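You operate a simulated robot arm through the tools that you are given. There is no shell and no other tool. Be economical: measure what you need, move in short steps, check, and stop when the job is done.

Carry out the task below with a simulated robot arm. There is one attempt and no reset: what you move stays moved.

TASK
Slide the empty can along the top of the dining table until it stands next to the bundle of letters.

It is judged by the outcome, as a careful person would: the job done as asked, and still so three seconds after it is handed in. It fails if anything else is knocked over, pushed out of place, dropped, spilled or broken.

THE ROBOT
A 6-joint arm with a two-finger parallel gripper, fixed in place. Base frame: the origin is at the foot of the arm, x ahead of it, y to its left, z up; the work surface is at about z = 0.74. Lengths are in m, angles in rad, forces in N, time in s.
With the tool pointing down near the work surface it reaches from about 0.26 to 0.68 m from the base axis. Its first joint turns from -1.152 to 1.152 rad. Payload 2.9 kg.
Tool frame: the origin (TCP) lies between the finger pads and is the grasp point; the fingertips stand 0.03 m ahead of it; z points along the fingers, y is the line along which they close. The gripper opens to 0.11 m. The fingers are 0.02 m wide and 0.01 m thick; the gripper's body (0.048 by 0.112 m) begins 0.055 m behind the TCP.
Orientation is told as [roll, pitch, yaw] about the base's x, y, z axes, in that order, counted from this pose: with the fingers straight down and closing along the base's y, the tool's x points along the base's -x, its y along +y and its z along -z.

THE INTERFACE
- The arm moves only by the tool send_rows. Its argument "series" is a list of rows, each a list of 7 numbers: the shift along the base's x, y, z in m, then the turn, a rotation vector about the base's x, y, z in degrees, then the gripper command, from -1 (fully open) to 1 (shut), values between in proportion. In form: [[dx, dy, dz, rx, ry, rz, hand], ...]. A call has 1 to 8 rows; each row shifts and turns the commanded pose from where the row before left it. A row lasts 0.2 s, in which the tool goes at most 0.05 m and 0.15 rad; a call with a longer step from one row to the next is refused whole, and so is a gripper value outside its range. A pose out of reach is approached as far as the arm can. The call stops where the force on the tool passes 40 N (or 10 N more than at its start, if that is more) or the arm is blocked; 0.2 s more then pass. The fingers move at their own pace (about 0.108 m/s each) and stop on an object; they squeeze with about 38 N. The grip force told is the motor's: it shows also when the fingers shut on nothing. Time passes only in rows, and 0.2 s behind the last, so rows that do not move let the fingers close. It gives the time, the measured TCP pose, the force on the tool (base axes), the opening and the grip force at its end, in the units of the frame above (readings bear some noise).
- Cameras (640 x 400 px; columns grow to the right, rows downward): "scene" is fixed at [0.0602, 0.4235, 1.3806]; the picture's right is [-0.88, -0.47, 0.00], its down [-0.28, 0.53, -0.80] and it looks along [0.38, -0.71, -0.60] (base axes); focal length 362 px, centre (320, 200). "wrist" rides on the gripper at [-0.036, 0, -0.057] in the tool frame; the picture's right is [0.00, -1.00, 0.00], its down [0.97, 0.00, -0.24] and it looks along [0.24, 0.00, 0.97] (tool axes); focal length 218 px, centre (320, 200).
- camera(camera): a new picture of that camera. No time passes.
- pixel_to_xyz(camera, pixels): for up to 12 pixels [column, row] of the newest picture of that camera ("zoom" is the newest enlarged one), the place [x, y, z] in the base frame of the surface seen there, good to about 0.003 m. No time passes.
- zoom(camera, box): a new picture of the part [left, top, right, bottom] of that camera's present view, enlarged. No time passes.
- hand_in(): hands the job in; it is judged then, once.

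Work in short steps. Measure before you move; look again where a grasp or a placing could have gone wrong, and mend it. You have 60 turns and 22 pictures in all, the two below and enlarged ones among them. Open the gripper and draw the arm clear of the work before you hand the job in, unless the task says otherwise; then end with one line.

The tools are called after ">>>" as name(argument=value, ...) on one line, values as JSON. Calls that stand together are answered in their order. send_rows: Moves the arm, as the interface text tells. Its arguments: {"type":"object","properties":{"series":{"type":"array","items":{"type":"array","items":{"type":"number"}}}},"required":["series"]} The other tools are called the same way: camera (camera) takes a picture; pixel_to_xyz (camera, pixels) gives the place of the surface under pixels of a picture; zoom (camera, box) takes an enlarged picture of a part of a camera's view; hand_in () hands the job in.

At the start:

```text
clock: 0.0
ee_pos: [0.4516, -0.0829, 0.9987]
ee_rot: [0.0, 0.0, 0.0]
ft_force: [-0.5, -0.3, 0.5]
gripper_width: 0.1099
grip_force: 0.2
```

scene: 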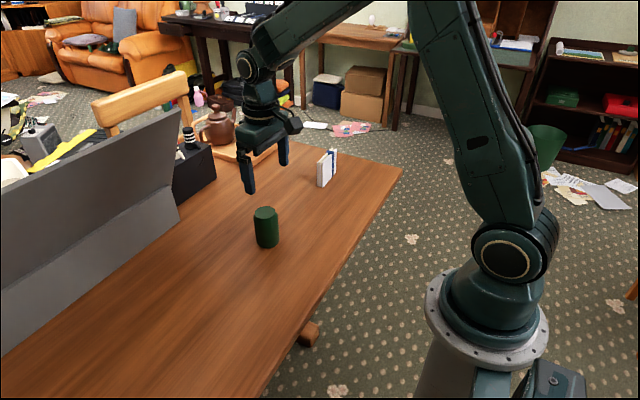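
wrist: 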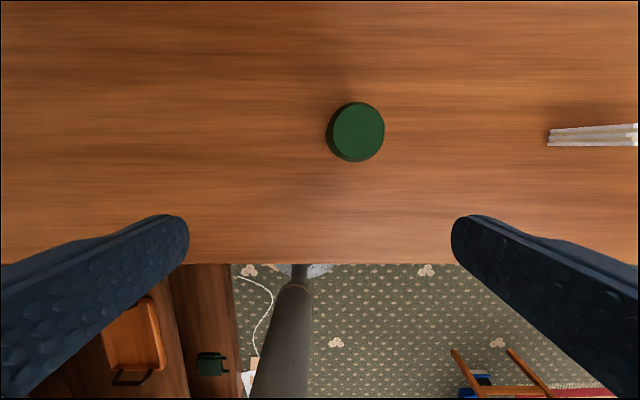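

The can is at scene (266,227) and the letter bundle is at (327,168). I'll zoom in and measure both.

>>> zoom(camera="scene", box=[220, 130, 380, 260])

>>> pixel_to_xyz(camera="scene", pixels=[[266, 210], [257, 212], [276, 212], [267, 230], [267, 246], [318, 187], [326, 187], [336, 173], [320, 162], [334, 150], [325, 170]])

>>> pixel_to_xyz(camera="wrist", pixels=[[358, 132], [333, 132], [384, 132], [358, 104], [358, 158], [549, 128], [551, 145], [637, 126], [637, 145], [320, 262], [600, 262]])

```text
3.08 times, centred on (300, 195) of scene
```

zoom: 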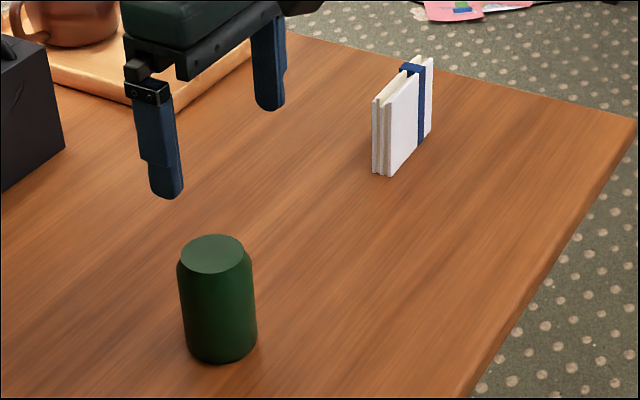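

```text
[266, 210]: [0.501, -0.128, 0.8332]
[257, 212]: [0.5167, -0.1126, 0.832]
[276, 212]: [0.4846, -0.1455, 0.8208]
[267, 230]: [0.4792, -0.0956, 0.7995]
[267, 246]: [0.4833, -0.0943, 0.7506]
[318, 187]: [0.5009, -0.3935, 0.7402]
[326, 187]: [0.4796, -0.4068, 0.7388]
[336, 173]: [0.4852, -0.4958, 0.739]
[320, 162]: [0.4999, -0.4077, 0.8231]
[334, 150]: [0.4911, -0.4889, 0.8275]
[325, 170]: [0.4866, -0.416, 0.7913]
```

```text
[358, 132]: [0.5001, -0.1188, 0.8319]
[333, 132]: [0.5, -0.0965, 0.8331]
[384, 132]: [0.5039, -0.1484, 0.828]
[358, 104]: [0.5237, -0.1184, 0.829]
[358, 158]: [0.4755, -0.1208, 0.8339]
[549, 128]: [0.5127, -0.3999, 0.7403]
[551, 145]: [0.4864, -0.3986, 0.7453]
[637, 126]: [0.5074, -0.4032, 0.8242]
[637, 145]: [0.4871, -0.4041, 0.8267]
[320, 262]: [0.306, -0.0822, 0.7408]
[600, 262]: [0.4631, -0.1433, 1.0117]
```

The can is centred near (0.500, -0.121), about 0.055 wide, with its top at 0.833. The letters span x 0.486–0.512 and y -0.40 to -0.49. I'll turn the gripper 90° so the fingers close along x and stay out of the gap, and move above the can.

>>> send_rows(series=[[0.006, -0.005, 0, 0, 0, 8, -1], [0.006, -0.005, 0, 0, 0, 8, -1], [0.006, -0.005, 0, 0, 0, 8, -1], [0.006, -0.005, 0, 0, 0, 8, -1], [0.006, -0.005, 0, 0, 0, 8, -1], [0.006, -0.005, 0, 0, 0, 8, -1], [0.006, -0.005, 0, 0, 0, 8, -1], [0.006, -0.003, 0, 0, 0, 8, -1]])

>>> send_rows(series=[[0, 0, 0, 0, 0, 8, -1], [0, 0, 0, 0, 0, 8, -1], [0, 0, 0, 0, 0, 8, -1], [0, 0, 0, 0, 0, 2, -1], [0, 0, 0, 0, 0, 0, -1]])

>>> camera(camera="wrist")

```text
clock: 1.8
ee_pos: [0.4998, -0.1214, 0.9988]
ee_rot: [0.0, 0.001, 1.121]
ft_force: [-0.8, -0.4, 0.5]
gripper_width: 0.1103
grip_force: 0.1
```

```text
clock: 3.0
ee_pos: [0.499, -0.1211, 0.9992]
ee_rot: [-0.001, 0.001, 1.573]
ft_force: [0.0, -0.9, 0.3]
gripper_width: 0.1099
grip_force: 0.2
```

```text
18 pictures are left
```

wrist: 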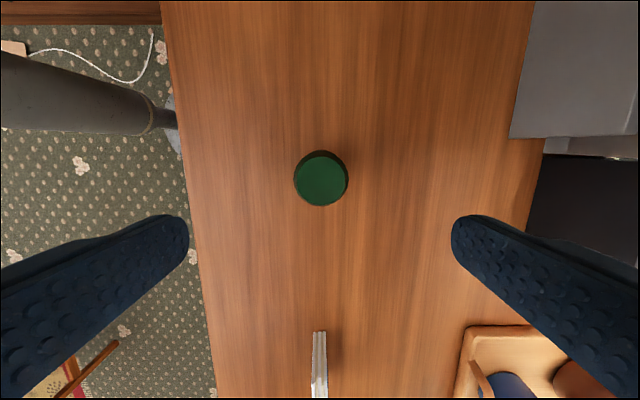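

The can is centred between the fingers (column 321). I'll descend to TCP z ≈ 0.795.

>>> send_rows(series=[[0, 0, -0.04, 0, 0, 0, -1], [0, 0, -0.04, 0, 0, 0, -1], [0, 0, -0.04, 0, 0, 0, -1], [0, 0, -0.04, 0, 0, 0, -1], [0, 0, -0.03, 0, 0, 0, -1], [0, 0, -0.014, 0, 0, 0, -1], [0, 0, 0, 0, 0, 0, -1]])

>>> camera(camera="scene")

```text
clock: 4.6
ee_pos: [0.4995, -0.1204, 0.795]
ee_rot: [-0.001, 0.001, 1.572]
ft_force: [-0.9, 0.5, -0.3]
gripper_width: 0.11
grip_force: 0.0
```

```text
17 pictures are left
```

scene: 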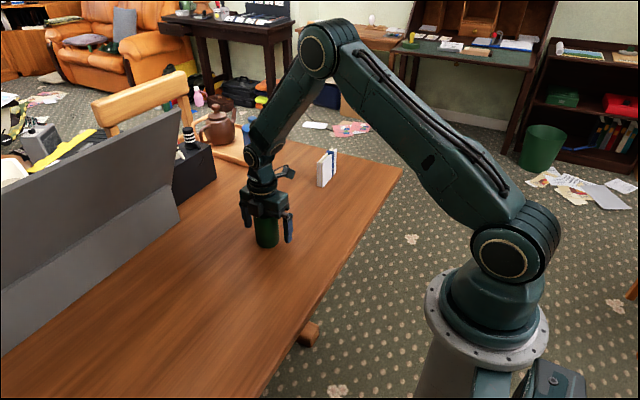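

The fingers straddle the can. I'll close gently to just under its width.

>>> send_rows(series=[[0, 0, 0, 0, 0, 0, -0.4], [0, 0, 0, 0, 0, 0, -0.2], [0, 0, 0, 0, 0, 0, -0.05], [0, 0, 0, 0, 0, 0, 0.05], [0, 0, 0, 0, 0, 0, 0.1], [0, 0, 0, 0, 0, 0, 0.1]])

```text
clock: 6.0
ee_pos: [0.5004, -0.1222, 0.7945]
ee_rot: [0.0, 0.0, 1.571]
ft_force: [0.0, -0.1, -0.3]
gripper_width: 0.0587
grip_force: 37.9
```

The can is gripped at 0.0587 wide. I'll slide it along -y, keeping the height constant.

>>> send_rows(series=[[0, -0.01, 0, 0, 0, 0, 0.1], [0, -0.02, 0, 0, 0, 0, 0.1], [0, -0.02, 0, 0, 0, 0, 0.1], [0, -0.02, 0, 0, 0, 0, 0.1], [0, -0.02, 0, 0, 0, 0, 0.1], [0, -0.02, 0, 0, 0, 0, 0.1], [0, -0.02, 0, 0, 0, 0, 0.1], [0, -0.01, 0, 0, 0, 0, 0.1]])

>>> zoom(camera="scene", box=[220, 130, 380, 260])

>>> camera(camera="wrist")

```text
clock: 7.8
ee_pos: [0.4998, -0.2611, 0.7949]
ee_rot: [0.0, 0.001, 1.569]
ft_force: [-0.8, 0.2, -0.4]
gripper_width: 0.0588
grip_force: 37.8
```

```text
3.08 times, centred on (300, 195) of scene
```

zoom: 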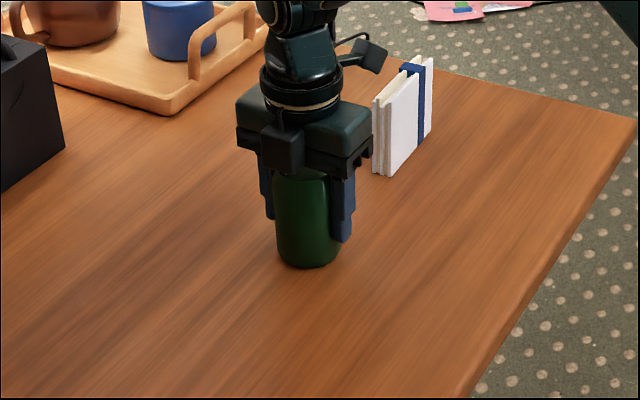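

```text
15 pictures are left
```

wrist: 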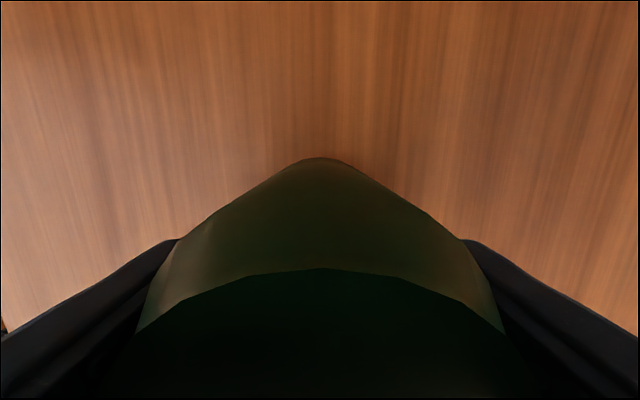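

The slide is working. A bracket sticks out behind the wrist near zoom (368,55), so I'll check its height and the letters' near edge before the last 8 cm.

>>> pixel_to_xyz(camera="zoom", pixels=[[368, 62], [380, 48], [360, 40], [378, 174], [372, 120], [374, 100], [305, 264], [365, 160], [392, 174]])

```text
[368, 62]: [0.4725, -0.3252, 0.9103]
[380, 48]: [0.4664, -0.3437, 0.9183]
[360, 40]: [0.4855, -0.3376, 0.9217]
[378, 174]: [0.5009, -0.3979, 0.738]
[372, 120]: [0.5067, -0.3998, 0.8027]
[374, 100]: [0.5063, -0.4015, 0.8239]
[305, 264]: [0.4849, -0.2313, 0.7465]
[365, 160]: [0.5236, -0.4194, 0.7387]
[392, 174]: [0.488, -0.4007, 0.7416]
```

The bracket is at z ≈ 0.91, well above the letters (0.825), and the letters' near edge is at y ≈ -0.399. I'll slide to y ≈ -0.354, leaving a gap of about 1.5 cm.

>>> send_rows(series=[[0, -0.018, 0, 0, 0, 0, 0.1], [0, -0.02, 0, 0, 0, 0, 0.1], [0, -0.02, 0, 0, 0, 0, 0.1], [0, -0.015, 0, 0, 0, 0, 0.1], [0, -0.01, 0, 0, 0, 0, 0.1], [0, -0.007, 0, 0, 0, 0, 0.1], [0, 0, 0, 0, 0, 0, 0.1]])

>>> zoom(camera="scene", box=[220, 130, 380, 260])

```text
clock: 9.4
ee_pos: [0.499, -0.3512, 0.7957]
ee_rot: [-0.001, 0.0, 1.57]
ft_force: [-0.8, 0.7, 0.1]
gripper_width: 0.0588
grip_force: 38.0
```

```text
3.08 times, centred on (300, 195) of scene
```

zoom: 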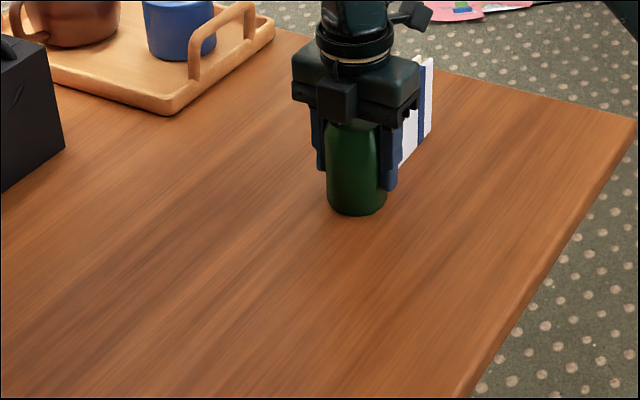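

The can stands just in front of the letters, which haven't moved. I'll open the fingers in steps and rise straight up.

>>> send_rows(series=[[0, 0, 0, 0, 0, 0, -0.15], [0, 0, 0, 0, 0, 0, -0.4], [0, 0, 0, 0, 0, 0, -0.7], [0, 0, 0, 0, 0, 0, -0.7], [0, 0, 0.02, 0, 0, 0, -0.7], [0, 0, 0.03, 0, 0, 0, -0.7], [0, 0, 0.04, 0, 0, 0, -0.7], [0, 0, 0.04, 0, 0, 0, -0.7]])

>>> send_rows(series=[[0, 0, 0.04, 0, 0, 0, -1], [0, 0.03, 0.03, 0, 0, 0, -1], [0, 0.04, 0, 0, 0, 0, -1], [0, 0.04, 0, 0, 0, 0, -1], [0, 0.04, 0, 0, 0, 0, -1], [0, 0.04, 0, 0, 0, 0, -1], [0, 0, 0, 0, 0, 0, -1]])

>>> zoom(camera="scene", box=[220, 130, 380, 260])

```text
clock: 11.2
ee_pos: [0.4986, -0.3508, 0.9259]
ee_rot: [0.001, 0.0, 1.571]
ft_force: [0.2, 1.1, 0.3]
gripper_width: 0.0933
grip_force: 0.0
```

```text
clock: 12.8
ee_pos: [0.5007, -0.1606, 0.995]
ee_rot: [-0.002, 0.001, 1.572]
ft_force: [0.1, 0.3, -0.2]
gripper_width: 0.1099
grip_force: 0.0
```

```text
3.08 times, centred on (300, 195) of scene
```

zoom: 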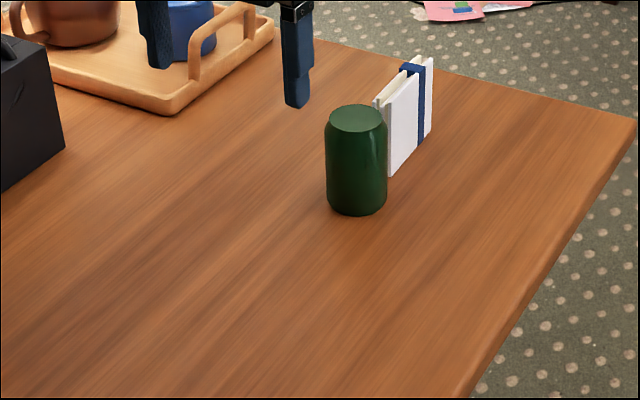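

The can stands upright next to the letters, which look unmoved, and the arm is clear. I'm handing in.

>>> hand_in()

```text
The job is handed in.
```

The empty can was slid along the table and now stands upright about 2 cm from the bundle of letters; the letters look unmoved, and the arm is clear with the gripper open.
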